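You operate a simulated robot arm through the tools that you are given. There is no shell and no other tool. Be economical: measure what you need, move in short steps, check, and stop when the job is done.

You run a simulated two-armed robot. Do the job below in one go: nothing can be reset, and whatever is moved stays where it is left.

Task
Wipe up the spill on the top of the green workbench with the rag and put it back.

The check looks at the end state, three seconds after you hand in, the way a careful person would. Anything else that was tipped, shoved, dropped, spilled or broken makes it a failure.

Robot
Two 7-joint arms with two-finger parallel grippers on one trunk, on a base that drives. Base frame: it is fixed to the floor where the robot stands at the start and does not move with it; the origin is under the middle of the robot, x ahead of it, y to its left, z up. Units: m, degrees, N and s.
The left shoulder is at the start at [0.07, 0.163, 1.245], the right one opposite. With the tool pointing down near the work surface each hand reaches from about 0.38 to 0.88 m from the robot's upright axis, wherever it stands, measured 20 degrees to its own side. Payload 3.43 kg a hand.
The TCP of each hand is the grasp point between the finger pads, 0.034 m short of the fingertips. In the tool frame z runs along the fingers and y along their closing line. Largest opening 0.128 m; finger width 0.024, thickness 0.012; the body of the gripper, 0.048 by 0.13 m, starts 0.096 m behind the TCP.
Orientation is that of the tool frame in the base frame, as a unit quaternion [w, x, y, z]. With the fingers straight down and closing along the base's y, the tool's x points along the base's -x, its y along +y and its z along -z.

Tools
- The arms move only by the tool play_rows. It takes "left_moves", "right_moves" or both (then of equal length, played together; a hand with none holds still); each is text: rows parted by semicolons, each of 7 numbers parted by spaces: the turn, a rotation vector about the tool's x, y, z in degrees, then the shift along the tool's x, y, z in m, then the closure, from 0 (fully open) to 1 (shut). In form: wx wy wz tx ty tz fingers; .... A call has 1 to 10 rows; each row is the pose to reach, as a shift and turn from the pose commanded when the call began, along the tool's axes at that moment. A row lasts 0.2 s, in which the tool goes at most 0.05 m and 8.6 degrees; a call with a longer step from one row to the next is refused whole, and so is a gripper value outside its range. Where a pose cannot be reached the arm comes as near as it can. A force on the tool above 40 N (or 10 N above the force at the start of the call, whichever is more), or a blocked arm, ends the call early, and 0.2 s more pass. The fingers move at their own pace (about 0.153 m/s each) and stop on an object; they squeeze with about 41 N. The grip force told is the motor's: it shows also when the fingers shut on nothing. Time passes only in rows, and 0.2 s behind the last, so rows that repeat a pose let the fingers close. The reply holds the time, the measured pose of the TCP, the force on the tool along the base axes, the opening and the grip force, in the units named above and with some noise, and new pictures: "pictures" is both (left out), scene, wrist or none (wrist: the cameras of the hands that moved).
- Cameras (640 x 400 px; columns grow to the right, rows downward): "scene" is now at [0.1247, 0.0398, 1.4685]; the picture's right is [0.39, -0.92, 0.00], its down [-0.52, -0.22, -0.82] and it looks along [0.76, 0.32, -0.57] (base axes); focal length 273 px, centre (320, 200). "left" rides on the left gripper at [0.076, 0.011, -0.16] in its tool frame; the picture's right is [-0.15, 0.99, 0.00], its down [-0.88, -0.13, -0.46] and it looks along [-0.45, -0.07, 0.89] (tool axes); focal length 234 px, centre (320, 200). "right" rides on the right gripper at [0.076, -0.011, -0.16] in its tool frame; the picture's right is [0.15, 0.99, 0.00], its down [-0.88, 0.13, -0.46] and it looks along [-0.45, 0.07, 0.89] (tool axes); focal length 234 px, centre (320, 200). There is no depth. A picture from a camera that has moved, and an enlarged one, comes with that camera's place and axes in the base frame and with its lens. The place of the scene camera against the robot may be out by one fixed shift of up to 0.018 m in any direction.
- slide_trunk(by): slides the trunk up (or, below 0, down) by that many m; the arms and the scene camera ride with it, the base frame stays. It gives what a move gives, with no picture.
- base_move(legs): drives the robot by 1 to 6 legs, each [ahead, left, turn to the left] in m, m and degrees, along the robot's own axes; the way and the turn of a leg run together, so that a leg with both is an arc; at most 1.5 m and 180 degrees a leg. The arms and the cameras ride along, it lands a little off, and it stops where it bumps. It gives what a move gives, and a new picture of the scene camera.
- aim_head(pan, tilt): turns the head with the scene camera to pan (to the left, within 86 degrees either way) and tilt (down, from -29 to 69), counted from straight ahead of the robot. It gives what a move gives, and a new picture of the scene camera.
- inspect(camera, box): a new picture of the part [left, top, right, bottom] of that camera's present view, enlarged. It takes no simulated time.
- sign_off(): hands the job in; it is judged then, once.

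Work in short steps. Places have to be worked out from the pictures, the camera data and where the tool is seen: move nearer, look again, correct. Check each grasp and each placing, and mend what went wrong. You have 120 turns and 170 pictures in all, those below and enlarged ones among them. Open the grippers and draw the arms clear of the work before you hand the job in, unless the task says otherwise; then end with one line.

The tools are called after ">>>" as a command line: name --argument value ..., lists and objects as JSON in quotes. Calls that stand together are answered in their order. play_rows: Moves the arms, as the interface text tells. Its arguments: {"type":"object","properties":{"left_moves":{"type":"string"},"right_moves":{"type":"string"},"pictures":{"type":"string","enum":["both","scene","wrist","none"]}},"required":[]} The other tools are called the same way: slide_trunk (by) slides the trunk up or down; base_move (legs) drives the base; aim_head (pan, tilt) turns the head that bears the scene camera; inspect (camera, box) takes an enlarged picture of a part of a camera's view; sign_off () hands the job in.

At the start:

```text
clock: 0.0
left_ee_pos: [0.3863, 0.4038, 1.1681]
left_tool_rot: [0.0, 0.0, 1.0, 0.0]
left_contact_force: [0.3, 0.1, 0.0]
left_opening: 0.1281
left_finger_force: 0.0
right_ee_pos: [0.6148, -0.0004, 1.1627]
right_tool_rot: [0.001, 0.0, 1.0, 0.0]
right_contact_force: [-0.1, -0.4, -0.4]
right_opening: 0.128
right_finger_force: 0.0
trunk travel left (down, up): [-0.725, 0.215]
robot x, y, heading: [-0.0005, -0.0021, -0.1]
head pan, tilt: [22.8, 34.7]
```

scene: 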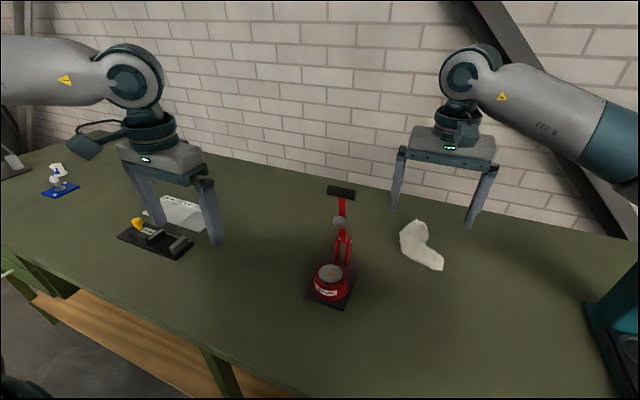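
right: 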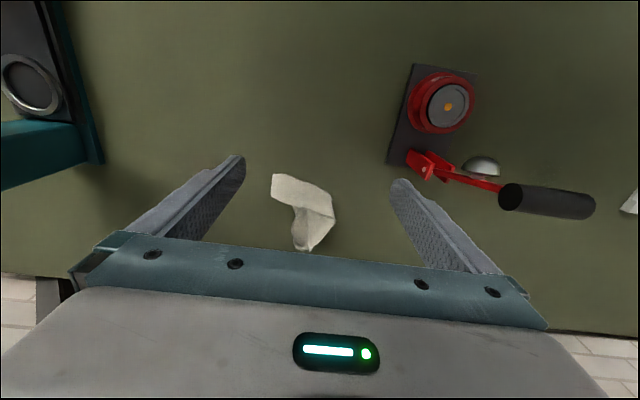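
left: 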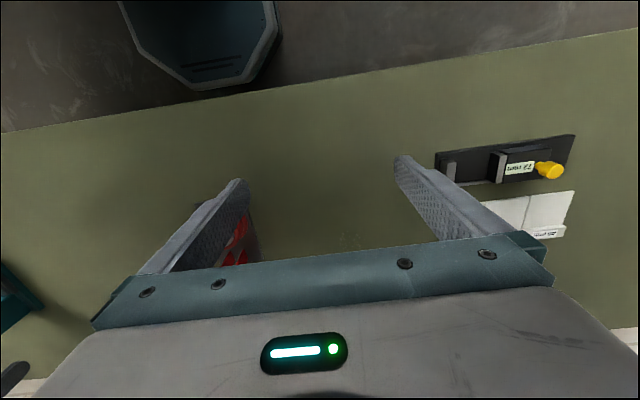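

The white rag lies below the right hand; the spill isn't obvious yet, though there may be faint specks near (347,240) in the left picture. I enlarge views to find it.

>>> inspect --camera "left" --box '[220, 100, 480, 262]'

>>> inspect --camera "scene" --box '[180, 180, 480, 368]'

>>> aim_head --pan -20 --tilt 40

```text
2.46 times, centred on (350, 181) of left
camera zoom: at [0.3117, 0.4162, 1.3268], right [0.15, 0.99, 0.0], down [0.88, -0.13, 0.46], along [0.45, -0.07, -0.89], focal length 576 px, centre (246, 247)
```

zoom: 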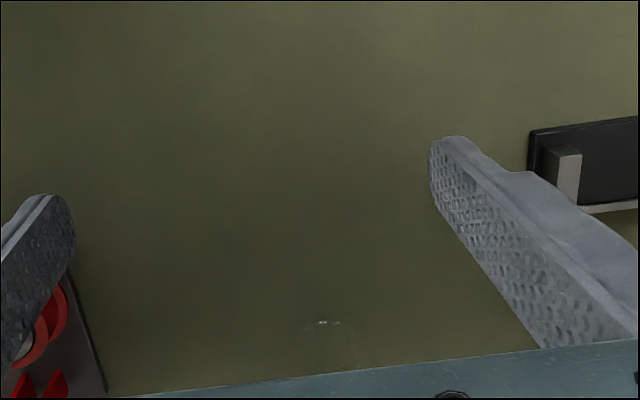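

```text
2.13 times, centred on (330, 274) of scene
camera zoom: at [0.1247, 0.0398, 1.4685], right [0.39, -0.92, 0.0], down [-0.52, -0.22, -0.82], along [0.76, 0.32, -0.57], focal length 580 px, centre (299, 43)
```

zoom: 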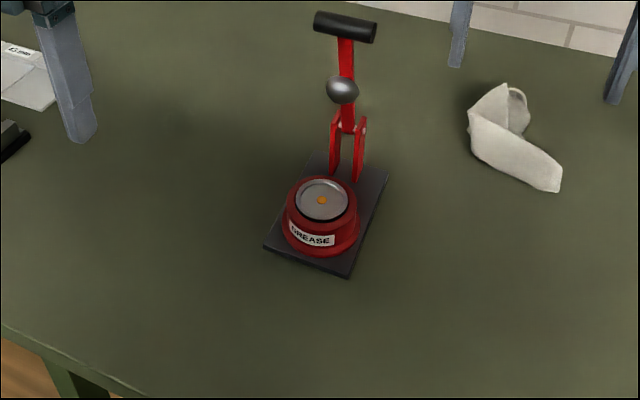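

```text
clock: 1.1
left_ee_pos: [0.3867, 0.404, 1.1681]
left_tool_rot: [0.0, 0.0, 1.0, 0.0]
left_contact_force: [0.2, -0.1, 0.4]
left_opening: 0.1279
left_finger_force: 0.1
right_ee_pos: [0.6144, 0.0008, 1.1624]
right_tool_rot: [0.0, 0.0, 1.0, 0.0]
right_contact_force: [0.5, 0.1, -0.2]
right_opening: 0.128
right_finger_force: 0.2
trunk travel left (down, up): [-0.725, 0.215]
robot x, y, heading: [-0.0, -0.0015, -0.0]
head pan, tilt: [-20.0, 40.0]
camera scene: at [0.1233, -0.0234, 1.4604], right [-0.34, -0.94, 0.0], down [-0.6, 0.22, -0.77], along [0.72, -0.26, -0.64], focal length 273 px, centre (320, 200)
```

scene: 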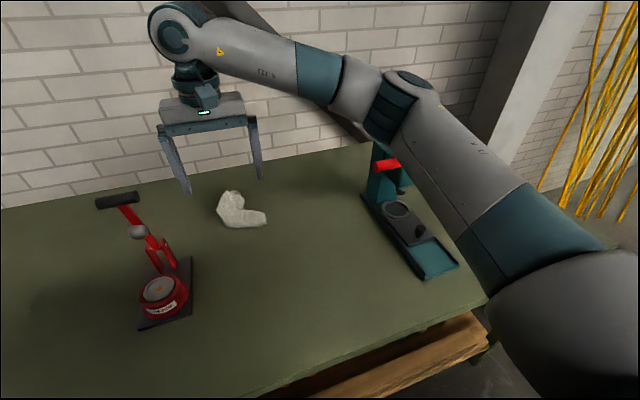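

A faint glint in the left view works out near (0.63, 0.45), between the grease pot and the white box: perhaps a clear puddle. I look there and at the rest of the bench.

>>> aim_head --pan 40 --tilt 42

>>> inspect --camera "scene" --box '[300, 100, 480, 212]'

>>> inspect --camera "left" --box '[310, 215, 400, 271]'

```text
clock: 2.4
left_ee_pos: [0.3869, 0.4048, 1.1672]
left_tool_rot: [0.0, 0.0, 1.0, 0.0]
left_contact_force: [0.1, 0.2, 0.1]
left_opening: 0.1279
left_finger_force: 0.0
right_ee_pos: [0.6141, -0.0001, 1.1629]
right_tool_rot: [0.0, 0.001, 1.0, 0.0]
right_contact_force: [0.5, -0.5, -0.2]
right_opening: 0.128
right_finger_force: 0.1
trunk travel left (down, up): [-0.725, 0.215]
robot x, y, heading: [-0.0019, -0.0039, 0.1]
head pan, tilt: [40.0, 42.0]
camera scene: at [0.1074, 0.0592, 1.4575], right [0.64, -0.77, 0.0], down [-0.51, -0.43, -0.74], along [0.57, 0.48, -0.67], focal length 273 px, centre (320, 200)
```

scene: 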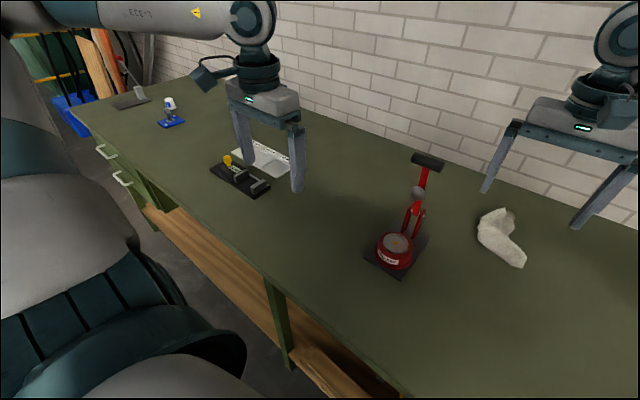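

```text
3.56 times, centred on (390, 156) of scene
camera zoom: at [0.1074, 0.0592, 1.4575], right [0.64, -0.77, 0.0], down [-0.51, -0.43, -0.74], along [0.57, 0.48, -0.67], focal length 969 px, centre (71, 356)
```

zoom: 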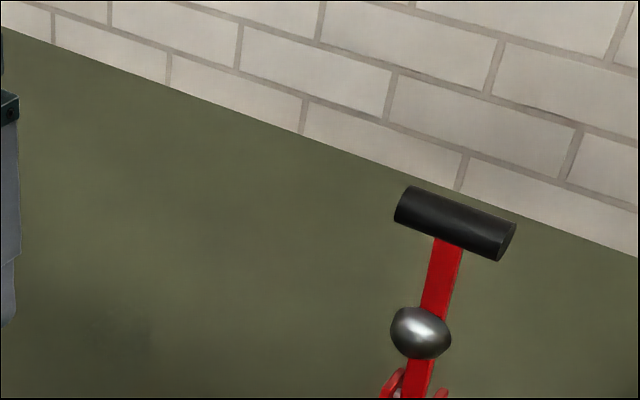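

```text
7.11 times, centred on (355, 243) of left
camera zoom: at [0.3117, 0.4161, 1.3269], right [0.15, 0.99, 0.0], down [0.88, -0.13, 0.46], along [0.45, -0.07, -0.89], focal length 1665 px, centre (71, -106)
```

zoom: 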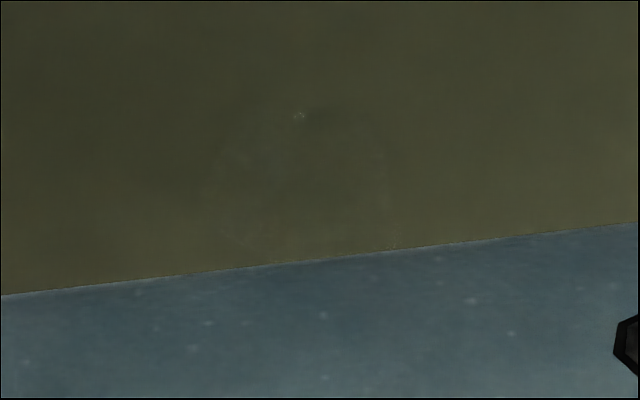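

The enlarged view shows a faint clear disc about 6 cm wide near (0.66, 0.44). I move the left hand ahead so its camera sees it clear of the gripper.

>>> play_rows --left_moves "0 0 0 -0.04 0 0 0; 0 0 0 -0.08 0 0 0; 0 0 0 -0.12 0 0 0; 0 0 0 -0.16 0 0 0; 0 0 0 -0.16 0 0 0" --pictures "wrist"

```text
clock: 3.6
left_ee_pos: [0.5476, 0.4053, 1.1693]
left_tool_rot: [0.0, 0.0, 1.0, -0.001]
left_contact_force: [-0.3, 0.1, -1.0]
left_opening: 0.128
left_finger_force: 0.1
right_ee_pos: [0.6132, 0.0013, 1.1635]
right_tool_rot: [0.001, 0.0, 1.0, -0.001]
right_contact_force: [0.3, -1.2, 0.0]
right_opening: 0.128
right_finger_force: 0.1
trunk travel left (down, up): [-0.725, 0.215]
robot x, y, heading: [-0.0023, 0.0003, 0.2]
head pan, tilt: [40.0, 42.0]
camera left: at [0.4715, 0.4171, 1.3292], right [0.15, 0.99, 0.0], down [0.88, -0.13, 0.46], along [0.45, -0.07, -0.89], focal length 234 px, centre (320, 200)
```

left: 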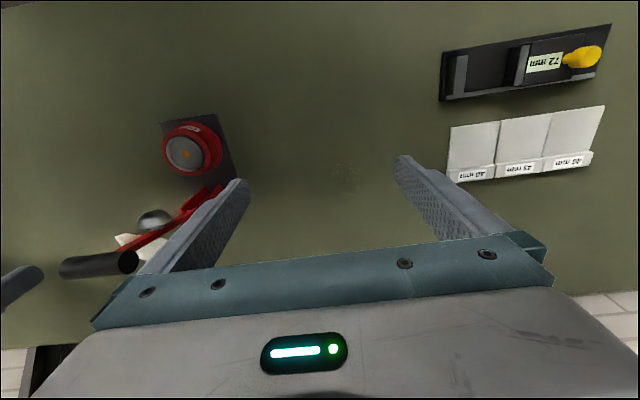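

>>> inspect --camera "left" --box '[280, 130, 410, 211]'

>>> inspect --camera "right" --box '[240, 150, 400, 250]'

```text
4.92 times, centred on (345, 170) of left
camera zoom: at [0.4715, 0.4171, 1.3292], right [0.15, 0.99, 0.0], down [0.88, -0.13, 0.46], along [0.45, -0.07, -0.89], focal length 1153 px, centre (197, 345)
```

zoom: 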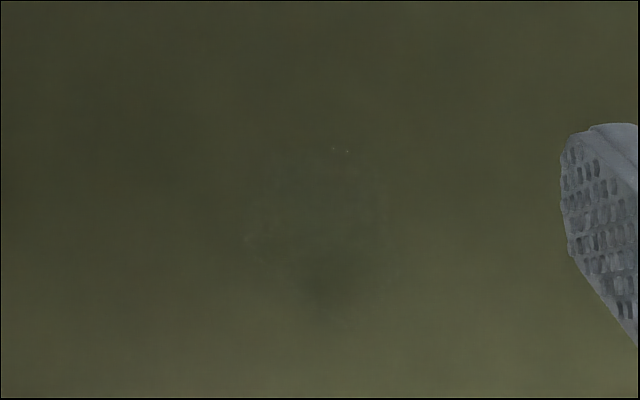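

```text
4.00 times, centred on (320, 200) of right
camera zoom: at [0.5387, -0.0103, 1.3232], right [-0.15, 0.99, 0.0], down [0.88, 0.13, 0.46], along [0.45, 0.07, -0.89], focal length 937 px, centre (320, 200)
```

zoom: 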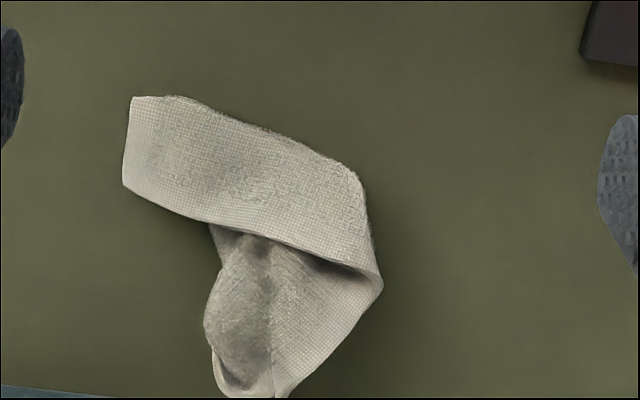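

The spill is a clear disc centred about (0.655, 0.441), radius about 0.035; the rag is around (0.77, 0.01). The pump's tall handle stands near (0.59, 0.19, 1.16), so I plan to pick the rag with the right hand and drive the base left for the wiping. First a closer look at the rag, and the left hand is drawn back.

>>> play_rows --left_moves "0 0 0 0.04 0 0 0; 0 0 0 0.08 0 -0.03 0; 0 0 0 0.12 0 -0.06 0; 0 0 0 0.16 0 -0.09 0; 0 0 0 0.16 0 -0.09 0" --right_moves "0 0 0 -0.02 0 0.03 0; 0 0 0 -0.04 0 0.06 0; 0 0 0 -0.05 0 0.09 0; 0 0 0 -0.06 0 0.12 0; 0 0 0 -0.06 0 0.12 0" --pictures "wrist"

>>> aim_head --pan -5 --tilt 40

>>> inspect --camera "right" --box '[200, 100, 440, 250]'

```text
clock: 4.8
left_ee_pos: [0.3858, 0.4047, 1.2577]
left_tool_rot: [-0.001, 0.001, 1.0, 0.0]
left_contact_force: [0.6, 0.7, -0.1]
left_opening: 0.128
left_finger_force: 0.1
right_ee_pos: [0.6772, -0.0012, 1.0431]
right_tool_rot: [0.0, 0.0, 1.0, 0.0]
right_contact_force: [0.4, 1.0, -0.1]
right_opening: 0.1281
right_finger_force: 0.2
trunk travel left (down, up): [-0.725, 0.215]
robot x, y, heading: [0.0003, -0.002, 0.0]
head pan, tilt: [40.0, 42.0]
camera right: at [0.6021, -0.0116, 1.2029], right [-0.15, 0.99, 0.0], down [0.88, 0.13, 0.46], along [0.45, 0.07, -0.89], focal length 234 px, centre (320, 200)
camera left: at [0.311, 0.4163, 1.4171], right [0.15, 0.99, 0.0], down [0.88, -0.13, 0.45], along [0.45, -0.07, -0.89], focal length 234 px, centre (320, 200)
```

right: 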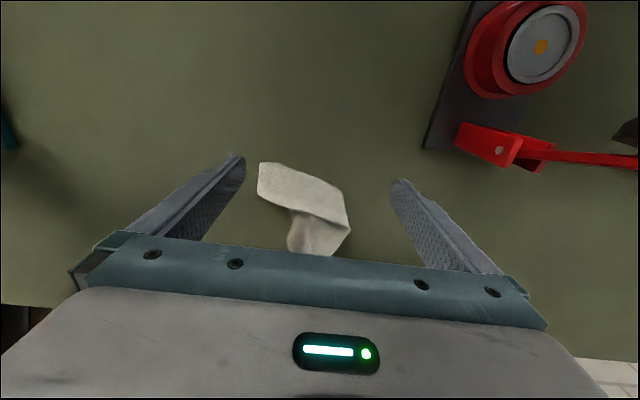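
left: 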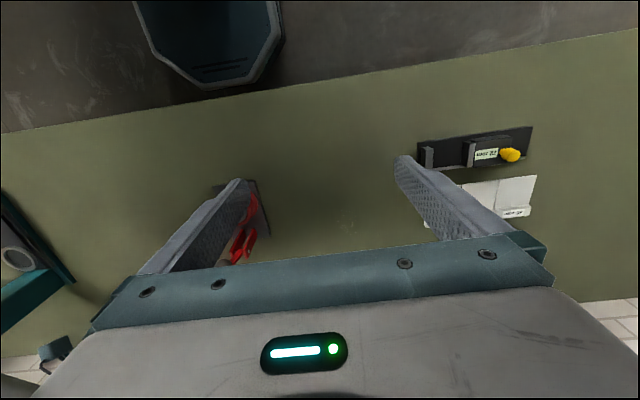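

```text
clock: 5.9
left_ee_pos: [0.3878, 0.4055, 1.2575]
left_tool_rot: [0.0, 0.0, 1.0, 0.0]
left_contact_force: [-0.6, 0.2, -0.5]
left_opening: 0.1279
left_finger_force: 0.0
right_ee_pos: [0.6779, 0.0, 1.0439]
right_tool_rot: [0.0, 0.0, 1.0, 0.0]
right_contact_force: [0.0, -0.4, 0.3]
right_opening: 0.1279
right_finger_force: 0.1
trunk travel left (down, up): [-0.725, 0.215]
robot x, y, heading: [-0.0009, -0.0042, -0.2]
head pan, tilt: [-5.0, 40.0]
camera scene: at [0.1282, -0.0018, 1.4604], right [-0.09, -1.0, 0.0], down [-0.64, 0.06, -0.77], along [0.76, -0.07, -0.64], focal length 273 px, centre (320, 200)
```

scene: 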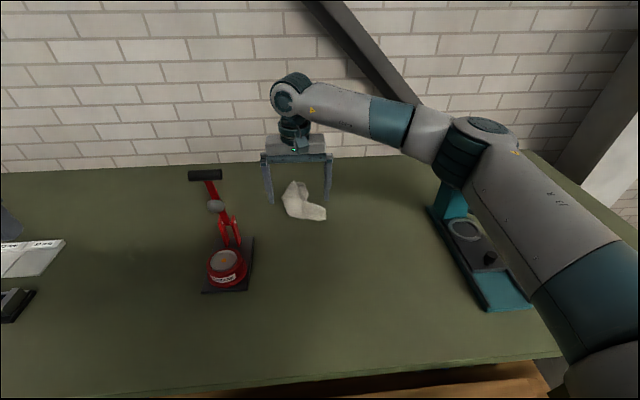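

```text
2.67 times, centred on (320, 175) of right
camera zoom: at [0.6015, -0.0114, 1.2034], right [-0.15, 0.99, 0.0], down [0.88, 0.13, 0.46], along [0.45, 0.07, -0.89], focal length 624 px, centre (320, 267)
```

zoom: 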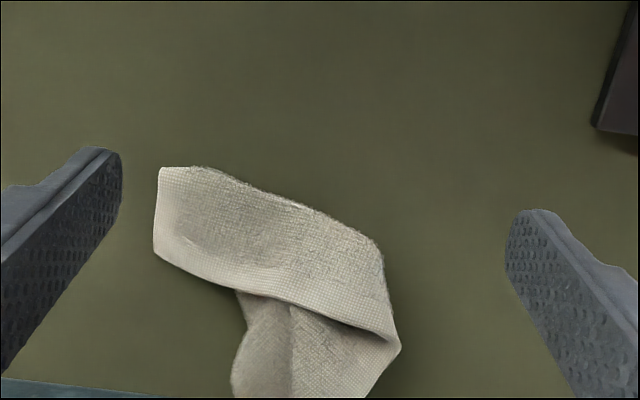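

The rag's front strip runs from about (0.74,-0.07) to (0.77,0.04), 5 cm wide, with a second lobe behind it. I zoom in to judge its height.

>>> inspect --camera "scene" --box '[250, 160, 350, 222]'

```text
6.40 times, centred on (300, 191) of scene
camera zoom: at [0.1282, -0.0018, 1.4604], right [-0.09, -1.0, 0.0], down [-0.64, 0.06, -0.77], along [0.76, -0.07, -0.64], focal length 1744 px, centre (448, 258)
```

zoom: 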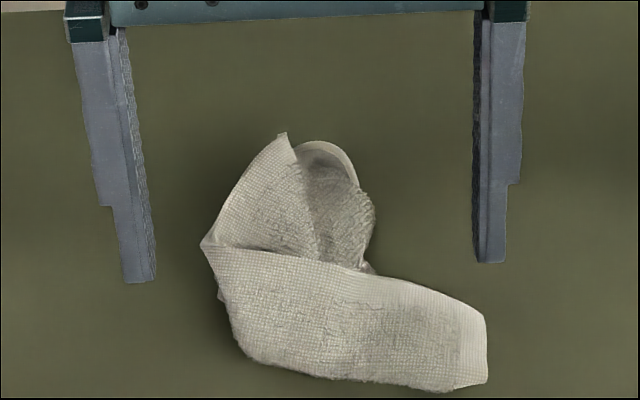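

I turn the right hand about 75° so it closes across the strip, moving above the strip point near (0.751, -0.03), still high.

>>> play_rows --right_moves "0 0 -8.3 -0.01 -0.003 0 0; 0 0 -16.6 -0.02 -0.006 0 0; 0 0 -25 -0.03 -0.01 0 0; 0 0 -33.3 -0.04 -0.015 0 0; 0 0 -41.6 -0.05 -0.02 0 0; 0 0 -50 -0.06 -0.025 0 0; 0 0 -58.3 -0.073 -0.03 0 0; 0 0 -66.6 -0.073 -0.03 0 0; 0 0 -75 -0.073 -0.03 0 0; 0 0 -75 -0.073 -0.03 0 0"

```text
clock: 8.1
left_ee_pos: [0.3862, 0.4053, 1.2578]
left_tool_rot: [0.001, 0.0, 1.0, -0.002]
left_contact_force: [-0.2, 0.6, 0.1]
left_opening: 0.1281
left_finger_force: 0.0
right_ee_pos: [0.7285, -0.0225, 1.0432]
right_tool_rot: [0.001, -0.377, 0.926, 0.001]
right_contact_force: [0.3, 0.3, -1.3]
right_opening: 0.1281
right_finger_force: 0.2
right hand out of reach, approached as far as the arm can: row 6, 7, 8, 9, 10
trunk travel left (down, up): [-0.725, 0.215]
robot x, y, heading: [-0.0027, 0.0028, 0.0]
head pan, tilt: [-5.0, 40.0]
camera scene: at [0.128, -0.0019, 1.4604], right [-0.09, -1.0, 0.0], down [-0.64, 0.06, -0.77], along [0.76, -0.07, -0.64], focal length 273 px, centre (320, 200)
camera right: at [0.6832, -0.0832, 1.2025], right [-0.8, 0.6, 0.0], down [0.54, 0.71, 0.46], along [0.28, 0.36, -0.89], focal length 234 px, centre (320, 200)
```

scene: 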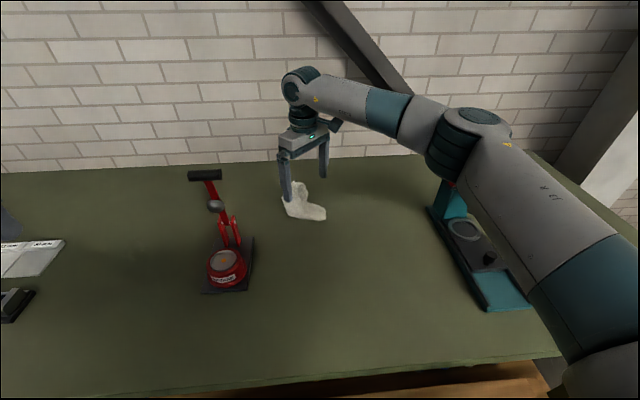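
right: 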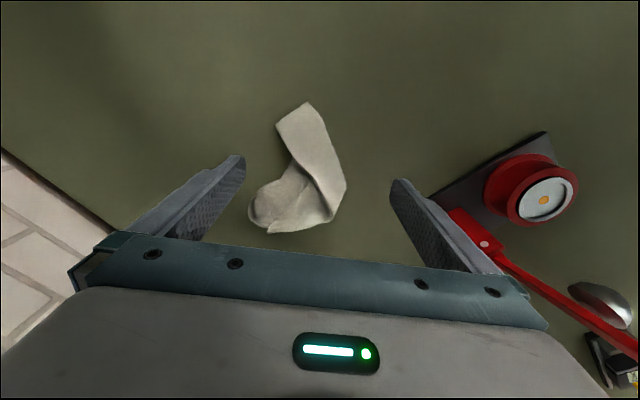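

The arm stopped at 44° and x=0.73, near its reach. I drive a little ahead to gain room; the hand at z 1.04 is clear of everything.

>>> base_move --legs '[[0.08, 0, 0]]'

```text
clock: 9.1
left_ee_pos: [0.4358, 0.4066, 1.2549]
left_tool_rot: [-0.003, 0.0, 1.0, 0.0]
left_contact_force: [0.7, 0.9, -0.8]
left_opening: 0.128
left_finger_force: 0.1
right_ee_pos: [0.7782, -0.0213, 1.0386]
right_tool_rot: [-0.002, -0.379, 0.925, 0.002]
right_contact_force: [0.1, -0.2, -0.2]
right_opening: 0.1278
right_finger_force: 0.0
trunk travel left (down, up): [-0.725, 0.215]
robot x, y, heading: [0.043, -0.0008, -0.2]
head pan, tilt: [-5.0, 40.0]
stopped in leg 1: the robot was blocked; the commanded pose is now the measured one
camera scene: at [0.1797, -0.0016, 1.4594], right [-0.09, -1.0, 0.0], down [-0.65, 0.05, -0.76], along [0.76, -0.07, -0.65], focal length 273 px, centre (320, 200)
```

scene: 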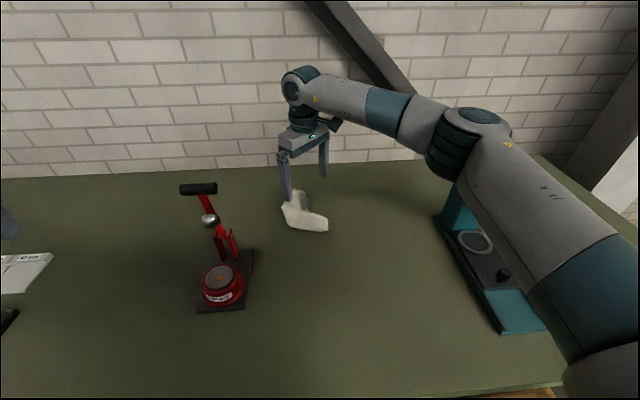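

The base stopped at the bench at x=0.043, which still gained reach. I finish the turn and place the hand over the strip.

>>> play_rows --right_moves "0 0 -8 0.01 0.005 0 0; 0 0 -16 0.02 0.01 0 0; 0 0 -24 0.0256 0.0125 0 0; 0 0 -31 0.0256 0.0125 0 0; 0 0 -31 0.0256 0.0125 0 0" --pictures "wrist"

```text
clock: 10.3
left_ee_pos: [0.4273, 0.4028, 1.2588]
left_tool_rot: [0.001, 0.001, 1.0, 0.001]
left_contact_force: [-0.4, 0.2, -0.9]
left_opening: 0.128
left_finger_force: 0.0
right_ee_pos: [0.7201, -0.0553, 1.1082]
right_tool_rot: [-0.007, -0.436, 0.899, 0.031]
right_contact_force: [0.9, -0.5, -0.6]
right_opening: 0.128
right_finger_force: 0.1
right hand out of reach, approached as far as the arm can: row 1, 2, 3, 4, 5
trunk travel left (down, up): [-0.725, 0.215]
robot x, y, heading: [0.042, 0.0013, 0.1]
head pan, tilt: [-5.0, 40.0]
camera right: at [0.6885, -0.1289, 1.2666], right [-0.87, 0.5, 0.06], down [0.46, 0.75, 0.48], along [0.19, 0.44, -0.88], focal length 234 px, centre (320, 200)
```

right: 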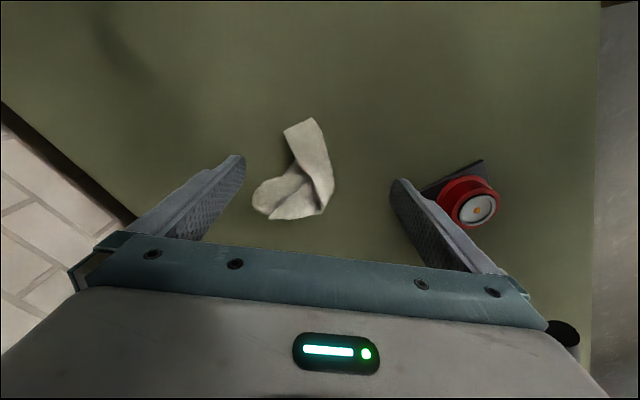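

Wrist yaw limit lies near -45°, so I will instead close along y across the rag's thicker rear lobe. I turn the hand back first.

>>> play_rows --right_moves "0 0 8.3 0 0 -0.01 0; 0 0 16.6 0 0 -0.02 0; 0 0 25 0 0 -0.03 0; 0 0 33.3 0 0 -0.04 0; 0 0 41.6 0 0 -0.05 0; 0 0 50 0 0 -0.05 0; 0 0 58 0 0 -0.05 0; 0 0 60 0 0 -0.05 0" --pictures "wrist"

```text
clock: 12.1
left_ee_pos: [0.4286, 0.4049, 1.2577]
left_tool_rot: [0.0, 0.0, 1.0, 0.001]
left_contact_force: [0.5, -0.4, -0.4]
left_opening: 0.128
left_finger_force: 0.0
right_ee_pos: [0.723, -0.0555, 1.1593]
right_tool_rot: [-0.022, 0.072, 0.997, 0.023]
right_contact_force: [-0.2, -0.6, 0.0]
right_opening: 0.1282
right_finger_force: 0.0
trunk travel left (down, up): [-0.725, 0.215]
robot x, y, heading: [0.0424, 0.0025, 0.0]
head pan, tilt: [-5.0, 40.0]
camera right: at [0.6532, -0.0634, 1.3223], right [0.0, 1.0, 0.05], down [0.91, -0.02, 0.42], along [0.42, 0.04, -0.91], focal length 234 px, centre (320, 200)
```

right: 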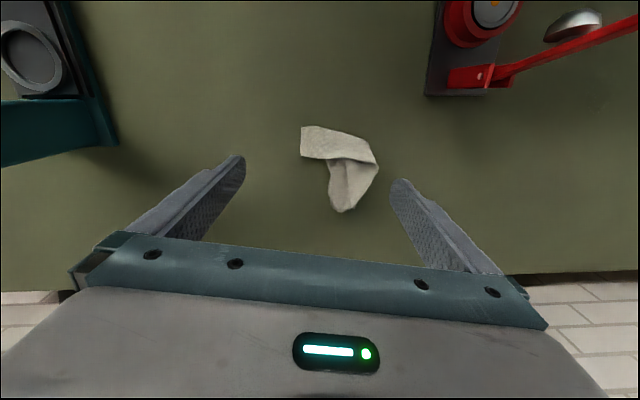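

The hand is level again to within a few degrees. I enlarge the view to fix the lobe's outline.

>>> inspect --camera "right" --box '[280, 115, 408, 195]'

>>> inspect --camera "right" --box '[280, 145, 408, 225]'

```text
5.00 times, centred on (344, 155) of right
camera zoom: at [0.6532, -0.0634, 1.3223], right [0.0, 1.0, 0.05], down [0.91, -0.02, 0.42], along [0.42, 0.04, -0.91], focal length 1171 px, centre (200, 425)
```

zoom: 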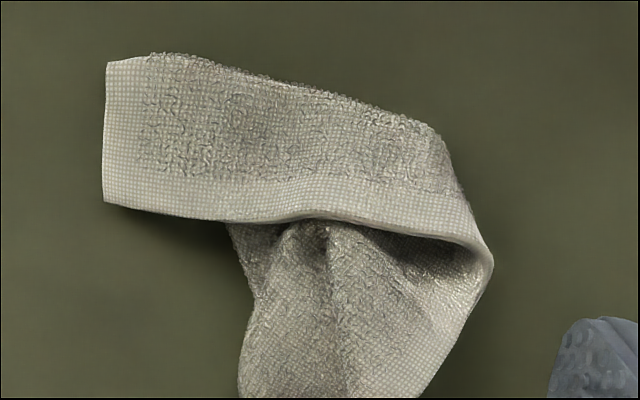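

```text
5.00 times, centred on (344, 185) of right
camera zoom: at [0.6532, -0.0634, 1.3223], right [0.0, 1.0, 0.05], down [0.91, -0.02, 0.42], along [0.42, 0.04, -0.91], focal length 1171 px, centre (200, 275)
```

zoom: 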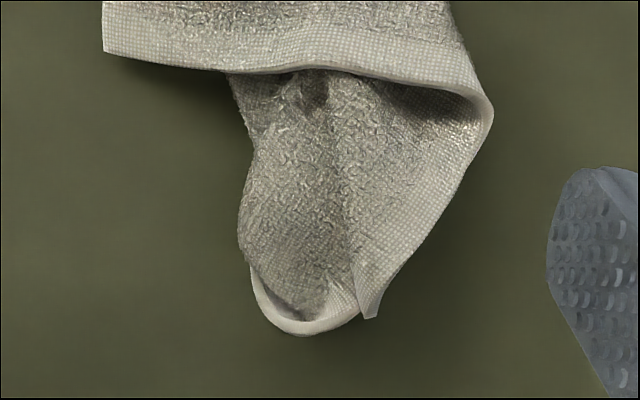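

The lobe is about 8 cm wide at (0.813, 0.014), its axis slanted about 15°. I level the hand, turn it to match and move over that point at z 1.04.

>>> play_rows --right_moves "0.57 -0.71 1.7 -0.02 0.018 0.03 0; 1.14 -1.42 3.4 -0.042 0.038 0.06 0; 1.7 -2.1 5 -0.064 0.058 0.09 0; 2.28 -2.84 6.73 -0.0847 0.0766 0.1196 0; 2.28 -2.84 6.73 -0.0847 0.0766 0.1196 0" --pictures "both"

```text
clock: 13.3
left_ee_pos: [0.4289, 0.4038, 1.2593]
left_tool_rot: [0.001, 0.0, 1.0, 0.0]
left_contact_force: [-0.2, 0.1, -0.3]
left_opening: 0.1282
left_finger_force: 0.0
right_ee_pos: [0.8122, 0.0124, 1.0415]
right_tool_rot: [0.001, 0.13, 0.991, 0.001]
right_contact_force: [0.1, -0.6, 0.5]
right_opening: 0.1282
right_finger_force: 0.1
trunk travel left (down, up): [-0.725, 0.215]
robot x, y, heading: [0.0447, -0.0003, 0.1]
head pan, tilt: [-5.0, 40.0]
camera scene: at [0.1708, -0.0027, 1.4605], right [-0.09, -1.0, 0.0], down [-0.64, 0.06, -0.77], along [0.76, -0.06, -0.64], focal length 273 px, centre (320, 200)
camera right: at [0.7367, 0.021, 1.2004], right [0.11, 0.99, 0.0], down [0.88, -0.1, 0.46], along [0.45, -0.05, -0.89], focal length 234 px, centre (320, 200)
```

scene: 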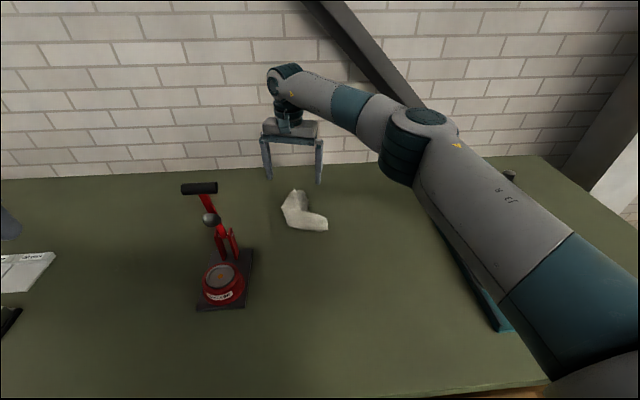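
right: 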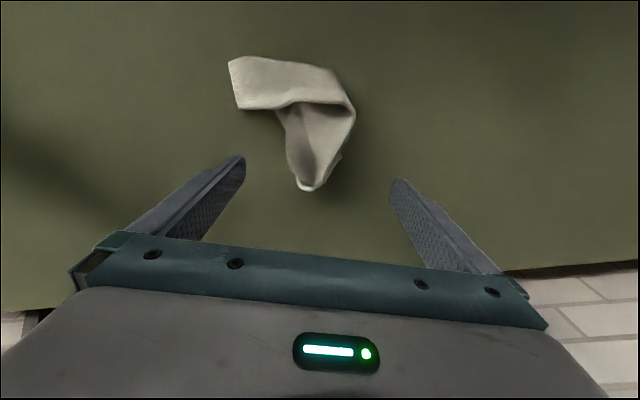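

Over the lobe and level; the new view puts the lobe's middle at about (0.805, 0.010). I descend so the fingertips sit just above the bench.

>>> play_rows --right_moves "0 0 0 0.003 -0.002 0.03 0; 0 0 0 0.0062 -0.0037 0.06 0; 0 0 0 0.0062 -0.0037 0.085 0; 0 0 0 0.0062 -0.0037 0.105 0; 0 0 0 0.0062 -0.0037 0.12 0; 0 0 0 0.0062 -0.0037 0.13 0; 0 0 0 0.0062 -0.0037 0.13 0" --pictures "both"

>>> inspect --camera "scene" --box '[250, 150, 350, 212]'

```text
clock: 14.5
left_ee_pos: [0.4252, 0.4054, 1.2592]
left_tool_rot: [0.002, 0.0, 1.0, 0.0]
left_contact_force: [0.9, 0.7, 0.0]
left_opening: 0.1278
left_finger_force: 0.2
right_ee_pos: [0.8043, 0.0121, 0.9341]
right_tool_rot: [0.005, 0.132, 0.991, 0.0]
right_contact_force: [-22.6, -1.9, 23.9]
right_opening: 0.1284
right_finger_force: 0.1
trunk travel left (down, up): [-0.725, 0.215]
robot x, y, heading: [0.0409, -0.0011, 0.1]
head pan, tilt: [-5.0, 40.0]
stopped in row 6 (right hand): the force on the tool passed its limit (the readings are from after the stop); the commanded pose is now the measured one
camera scene: at [0.1675, -0.0017, 1.461], right [-0.09, -1.0, 0.0], down [-0.64, 0.06, -0.77], along [0.76, -0.07, -0.64], focal length 273 px, centre (320, 200)
camera right: at [0.7278, 0.0211, 1.0934], right [0.12, 0.99, 0.0], down [0.88, -0.1, 0.46], along [0.46, -0.05, -0.89], focal length 234 px, centre (320, 200)
```

scene: 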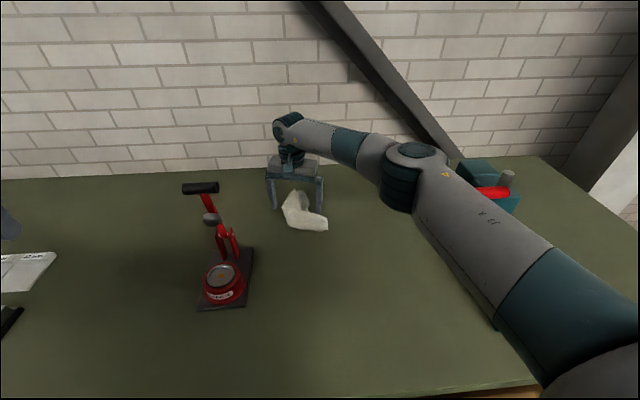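
right: 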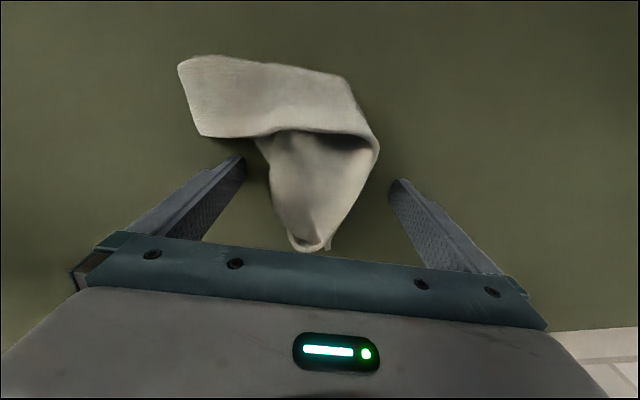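

```text
6.40 times, centred on (300, 181) of scene
camera zoom: at [0.1675, -0.0017, 1.461], right [-0.09, -1.0, 0.0], down [-0.64, 0.06, -0.77], along [0.76, -0.07, -0.64], focal length 1744 px, centre (448, 322)
```

zoom: 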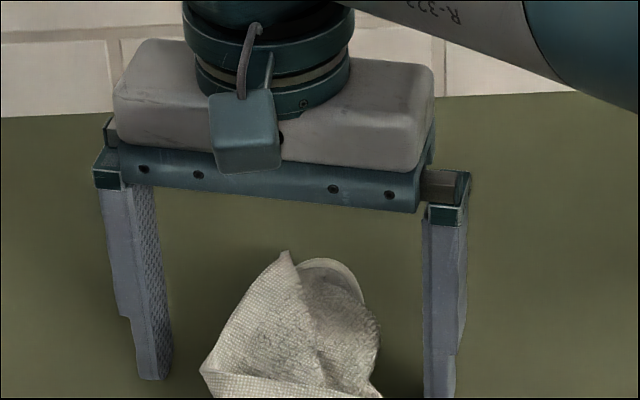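

The hand stopped at z 0.934 on a force of about 24 N in both -x and +z, earlier than expected. I look at the fingertips and at the elbow near the press before moving again.

>>> inspect --camera "scene" --box '[370, 130, 570, 255]'

>>> inspect --camera "right" --box '[160, 40, 448, 220]'

>>> inspect --camera "scene" --box '[250, 165, 346, 225]'

```text
3.20 times, centred on (470, 192) of scene
camera zoom: at [0.1675, -0.0017, 1.461], right [-0.09, -1.0, 0.0], down [-0.64, 0.06, -0.77], along [0.76, -0.07, -0.64], focal length 872 px, centre (-160, 224)
```

zoom: 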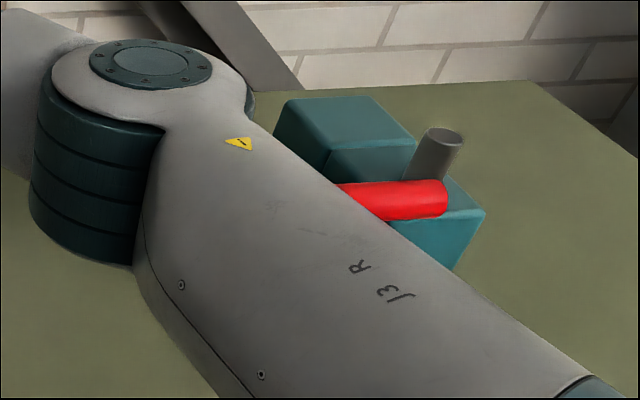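

```text
2.22 times, centred on (304, 130) of right
camera zoom: at [0.7278, 0.0211, 1.0934], right [0.12, 0.99, 0.0], down [0.88, -0.1, 0.46], along [0.46, -0.05, -0.89], focal length 520 px, centre (356, 356)
```

zoom: 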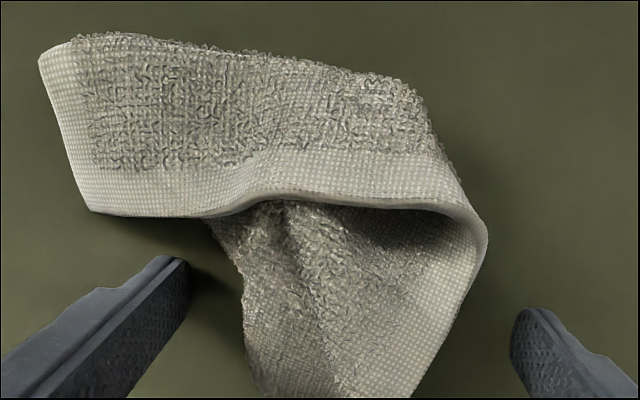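

```text
6.67 times, centred on (298, 195) of scene
camera zoom: at [0.1675, -0.0017, 1.461], right [-0.09, -1.0, 0.0], down [-0.64, 0.06, -0.77], along [0.76, -0.07, -0.64], focal length 1817 px, centre (467, 233)
```

zoom: 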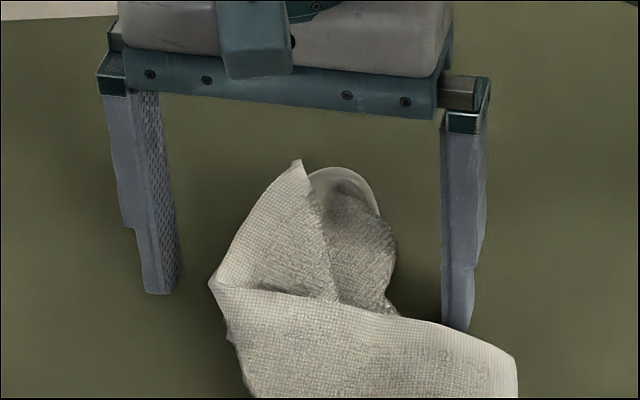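

The fingertips appear to touch neither the rag nor the bench. I hold still to read whether the force persists.

>>> play_rows --right_moves "0 0 0 0 0 -0.003 0; 0 0 0 0 0 -0.003 0; 0 0 0 0 0 -0.003 0" --pictures "none"

```text
clock: 15.3
left_ee_pos: [0.4272, 0.4056, 1.2596]
left_tool_rot: [0.001, 0.0, 1.0, -0.001]
left_contact_force: [-0.7, 0.5, 0.4]
left_opening: 0.128
left_finger_force: 0.0
right_ee_pos: [0.8071, 0.012, 0.9346]
right_tool_rot: [0.006, 0.131, 0.991, 0.001]
right_contact_force: [-4.3, 0.2, 5.4]
right_opening: 0.128
right_finger_force: 0.0
trunk travel left (down, up): [-0.725, 0.215]
robot x, y, heading: [0.0455, 0.0016, 0.1]
head pan, tilt: [-5.0, 40.0]
```

The residual force eases as I lift; its direction fits the finger tip having rested on the rag's sloped convex outline. The rag's firm outline suggests a diagonal grasp (yaw -30°, ~0.113 m wide) centred near (0.801, 0.012); I lift and turn to it.

>>> play_rows --right_moves "0 0 0 0 0 -0.03 0; 0 0 -7.5 0.003 -0.0008 -0.06 0; 0 0 -15 0.0058 -0.0016 -0.065 0; 0 0 -22.5 0.0058 -0.0016 -0.065 0; 0 0 -30 0.0058 -0.0016 -0.065 0; 0 0 -37.5 0.0058 -0.0016 -0.065 0; 0 0 -45 0.0058 -0.0016 -0.065 0; 0 0 -45 0.0058 -0.0016 -0.065 0" --pictures "both"

>>> inspect --camera "right" --box '[200, 60, 440, 210]'

```text
clock: 17.1
left_ee_pos: [0.4289, 0.4058, 1.2584]
left_tool_rot: [0.0, 0.0, 1.0, 0.0]
left_contact_force: [-0.3, -0.6, -0.4]
left_opening: 0.1278
left_finger_force: 0.1
right_ee_pos: [0.8013, 0.0126, 0.998]
right_tool_rot: [0.006, -0.259, 0.966, -0.001]
right_contact_force: [0.2, 0.6, 0.1]
right_opening: 0.1281
right_finger_force: 0.1
trunk travel left (down, up): [-0.725, 0.215]
robot x, y, heading: [0.0467, 0.0022, 0.1]
head pan, tilt: [-5.0, 40.0]
camera scene: at [0.1715, -0.0016, 1.4604], right [-0.09, -1.0, 0.0], down [-0.64, 0.05, -0.77], along [0.76, -0.07, -0.64], focal length 273 px, centre (320, 200)
camera right: at [0.7407, -0.0357, 1.1574], right [-0.62, 0.78, -0.01], down [0.69, 0.55, 0.46], along [0.37, 0.28, -0.89], focal length 234 px, centre (320, 200)
```

scene: 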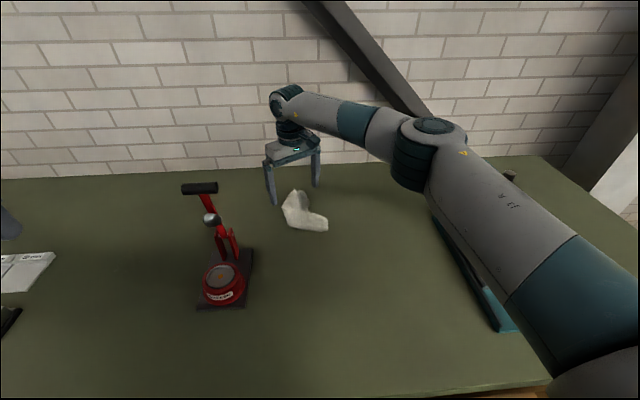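
right: 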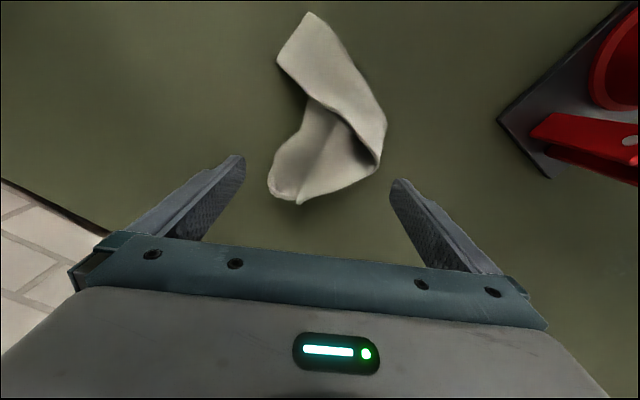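

```text
2.67 times, centred on (320, 135) of right
camera zoom: at [0.7407, -0.0357, 1.1574], right [-0.62, 0.78, -0.01], down [0.69, 0.55, 0.46], along [0.37, 0.28, -0.89], focal length 624 px, centre (320, 373)
```

zoom: 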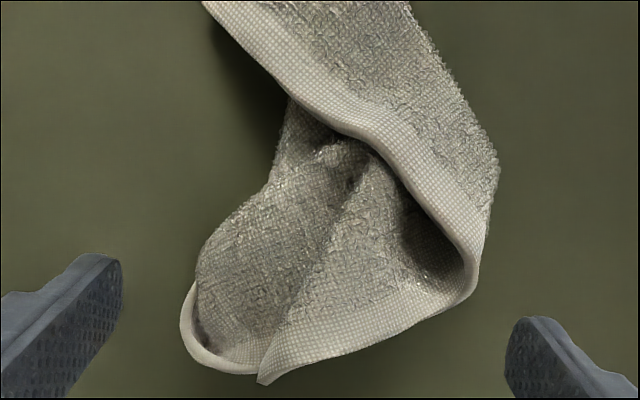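

In this view the diagonal width comes to about 0.125 m, too tight. Gripping nearer the lobe's end at (0.832, 0.002), closing nearly along y (width ~0.085), leaves 1.5 cm on both sides; I turn and descend there.

>>> play_rows --right_moves "0 0 8 -0.008 -0.008 0 0; 0 0 16 -0.016 -0.016 0 0; 0 0 23 -0.0216 -0.0245 0 0; 0 0 26 -0.0216 -0.0245 0.02 0; 0 0 26 -0.0216 -0.0245 0.045 0; 0 0 26 -0.0216 -0.0245 0.065 0; 0 0 26 -0.0216 -0.0245 0.08 0; 0 0 26 -0.0216 -0.0245 0.088 0; 0 0 26 -0.0216 -0.0245 0.088 0" --pictures "both"

```text
clock: 18.8
left_ee_pos: [0.4254, 0.4057, 1.2591]
left_tool_rot: [0.002, 0.0, 1.0, 0.0]
left_contact_force: [0.3, 0.6, -0.4]
left_opening: 0.1282
left_finger_force: 0.1
right_ee_pos: [0.8337, 0.0012, 0.9342]
right_tool_rot: [0.01, -0.034, 0.999, 0.0]
right_contact_force: [-22.8, -0.7, 24.4]
right_opening: 0.1277
right_finger_force: 0.0
trunk travel left (down, up): [-0.725, 0.215]
robot x, y, heading: [0.0443, -0.0033, 0.0]
head pan, tilt: [-5.0, 40.0]
stopped in row 8 (right hand): the force on the tool passed its limit (the readings are from after the stop); the commanded pose is now the measured one
camera scene: at [0.1668, -0.0019, 1.4611], right [-0.09, -1.0, 0.0], down [-0.64, 0.06, -0.77], along [0.77, -0.07, -0.64], focal length 273 px, centre (320, 200)
camera right: at [0.7562, -0.015, 1.0925], right [-0.21, 0.98, 0.0], down [0.86, 0.19, 0.47], along [0.46, 0.1, -0.88], focal length 234 px, centre (320, 200)
```

scene: 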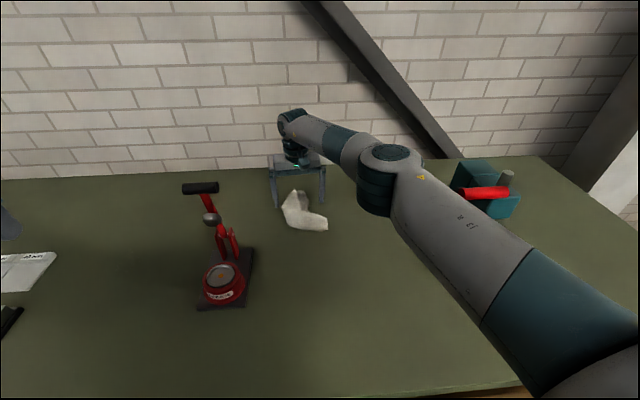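
right: 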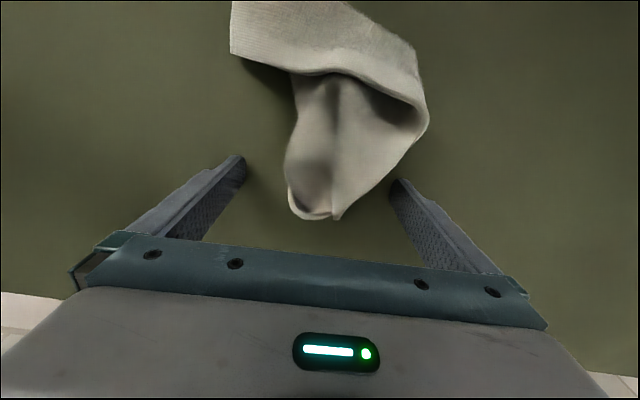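

Both stops came at the same height (TCP 0.934) in different places, and re-triangulating the spill and rag corner gives a bench top at z ≈ 0.90. So the fingertips had simply reached the bench; the corrected spill is at (0.641, 0.439). I lift, turn to +15°, and go back to the lobe's waist at (0.803, 0.011), stopping at TCP z 0.938.

>>> play_rows --right_moves "0 0 0 0 0 -0.02 0; 0 0.5 6 0.01 0.004 -0.045 0; 0 1.1 12 0.02 0.008 -0.045 0; 0 1.1 19 0.03 0.012 -0.045 0; 0 1.1 19 0.03 0.012 -0.025 0; 0 1.1 19 0.03 0.012 -0.01 0; 0 1.1 19 0.03 0.012 -0.004 0; 0 1.1 19 0.03 0.012 -0.004 0" --pictures "both"

```text
clock: 20.6
left_ee_pos: [0.4289, 0.4056, 1.2587]
left_tool_rot: [0.0, 0.0, 1.0, 0.001]
left_contact_force: [0.2, 0.2, 0.3]
left_opening: 0.1281
left_finger_force: 0.1
right_ee_pos: [0.8081, 0.0104, 0.9349]
right_tool_rot: [0.002, 0.132, 0.991, 0.002]
right_contact_force: [1.4, 0.0, 6.2]
right_opening: 0.128
right_finger_force: 0.0
trunk travel left (down, up): [-0.725, 0.215]
robot x, y, heading: [0.0446, -0.0015, -0.1]
head pan, tilt: [-5.0, 40.0]
camera scene: at [0.1711, -0.0015, 1.4606], right [-0.09, -1.0, 0.0], down [-0.64, 0.05, -0.77], along [0.76, -0.07, -0.64], focal length 273 px, centre (320, 200)
camera right: at [0.731, 0.0188, 1.0939], right [0.12, 0.99, 0.0], down [0.88, -0.1, 0.46], along [0.46, -0.05, -0.89], focal length 234 px, centre (320, 200)
```

scene: 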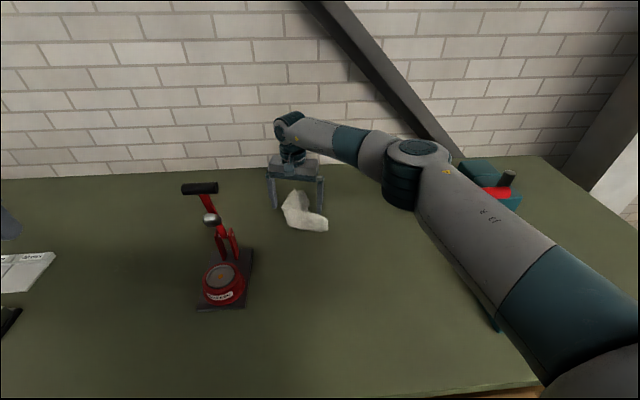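
right: 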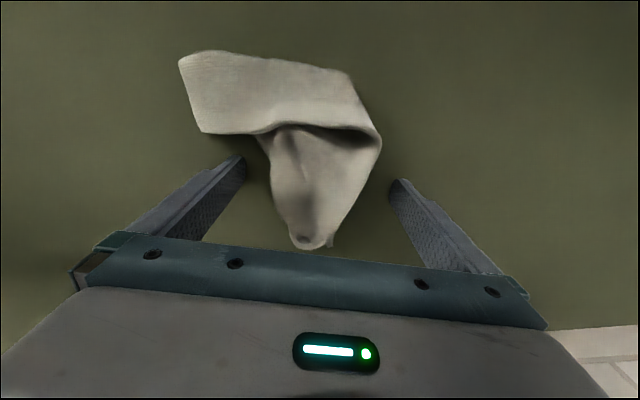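

The fingertips rest lightly on the bench (6 N) with the lobe between them. I lift 3 mm and close gradually.

>>> play_rows --right_moves "0 0 0 0.004 0 -0.003 0; 0 0 0 0.004 0 -0.003 0.3; 0 0 0 0.004 0 -0.003 0.6; 0 0 0 0.004 0 -0.003 1; 0 0 0 0.004 0 -0.003 1; 0 0 0 0.004 0 -0.003 1" --pictures "both"

```text
clock: 21.9
left_ee_pos: [0.4285, 0.406, 1.2596]
left_tool_rot: [0.0, 0.0, 1.0, 0.0]
left_contact_force: [0.1, 0.1, 0.1]
left_opening: 0.1279
left_finger_force: 0.0
right_ee_pos: [0.8018, 0.012, 0.9357]
right_tool_rot: [0.001, 0.131, 0.991, 0.003]
right_contact_force: [0.1, -0.4, 1.2]
right_opening: 0.0113
right_finger_force: 41.2
trunk travel left (down, up): [-0.725, 0.215]
robot x, y, heading: [0.0413, 0.0025, -0.0]
head pan, tilt: [-5.0, 40.0]
camera scene: at [0.1714, -0.0017, 1.4605], right [-0.09, -1.0, 0.0], down [-0.64, 0.06, -0.77], along [0.76, -0.07, -0.64], focal length 273 px, centre (320, 200)
camera right: at [0.7267, 0.0199, 1.0957], right [0.12, 0.99, 0.0], down [0.88, -0.1, 0.46], along [0.46, -0.05, -0.89], focal length 234 px, centre (320, 200)
```

scene: 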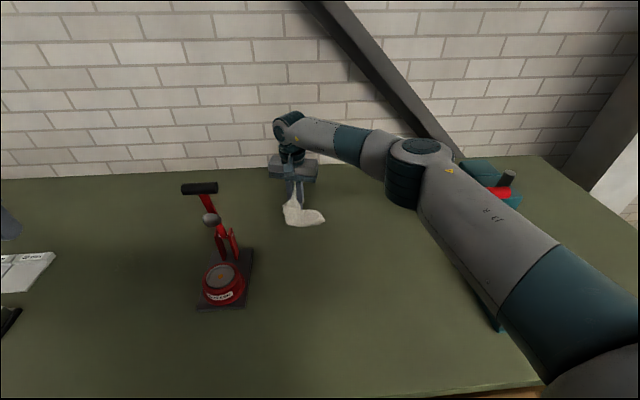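
right: 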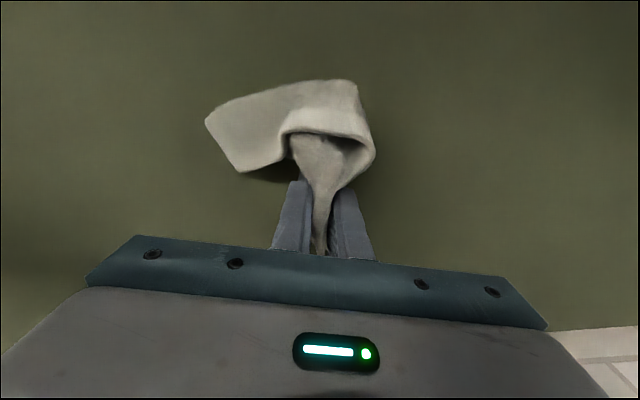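

The cloth is soft and held, 11 mm gathered at 41 N. I lift it straight up.

>>> play_rows --right_moves "0 0 0 0 0 -0.03 1; 0 0 0 0.01 0 -0.07 1; 0 0 0 0.03 0 -0.11 1; 0 0 0 0.05 0 -0.15 1; 0 0 0 0.07 0 -0.19 1; 0 0 0 0.09 0 -0.23 1; 0 0 0 0.09 0 -0.23 1" --pictures "both"

```text
clock: 23.6
left_ee_pos: [0.4292, 0.4067, 1.2579]
left_tool_rot: [0.0, 0.0, 1.0, 0.0]
left_contact_force: [0.0, 0.2, -0.1]
left_opening: 0.1282
left_finger_force: 0.2
right_ee_pos: [0.7141, 0.0341, 1.1655]
right_tool_rot: [-0.001, 0.131, 0.991, 0.002]
right_contact_force: [0.6, -0.5, 0.1]
right_opening: 0.011
right_finger_force: 40.6
trunk travel left (down, up): [-0.725, 0.215]
robot x, y, heading: [0.0458, 0.0003, 0.1]
head pan, tilt: [-5.0, 40.0]
camera scene: at [0.1724, -0.0017, 1.4603], right [-0.09, -1.0, 0.0], down [-0.64, 0.06, -0.77], along [0.76, -0.07, -0.64], focal length 273 px, centre (320, 200)
camera right: at [0.6382, 0.0438, 1.3249], right [0.12, 0.99, 0.0], down [0.88, -0.11, 0.46], along [0.45, -0.05, -0.89], focal length 234 px, centre (320, 200)
```

scene: 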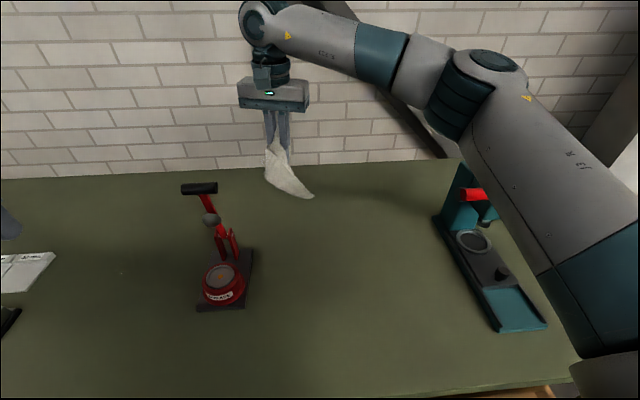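
right: 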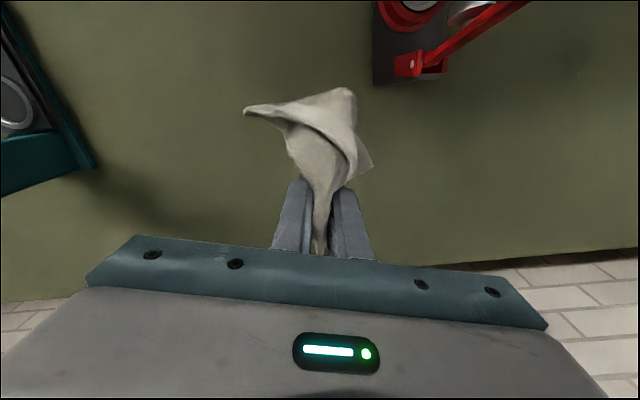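

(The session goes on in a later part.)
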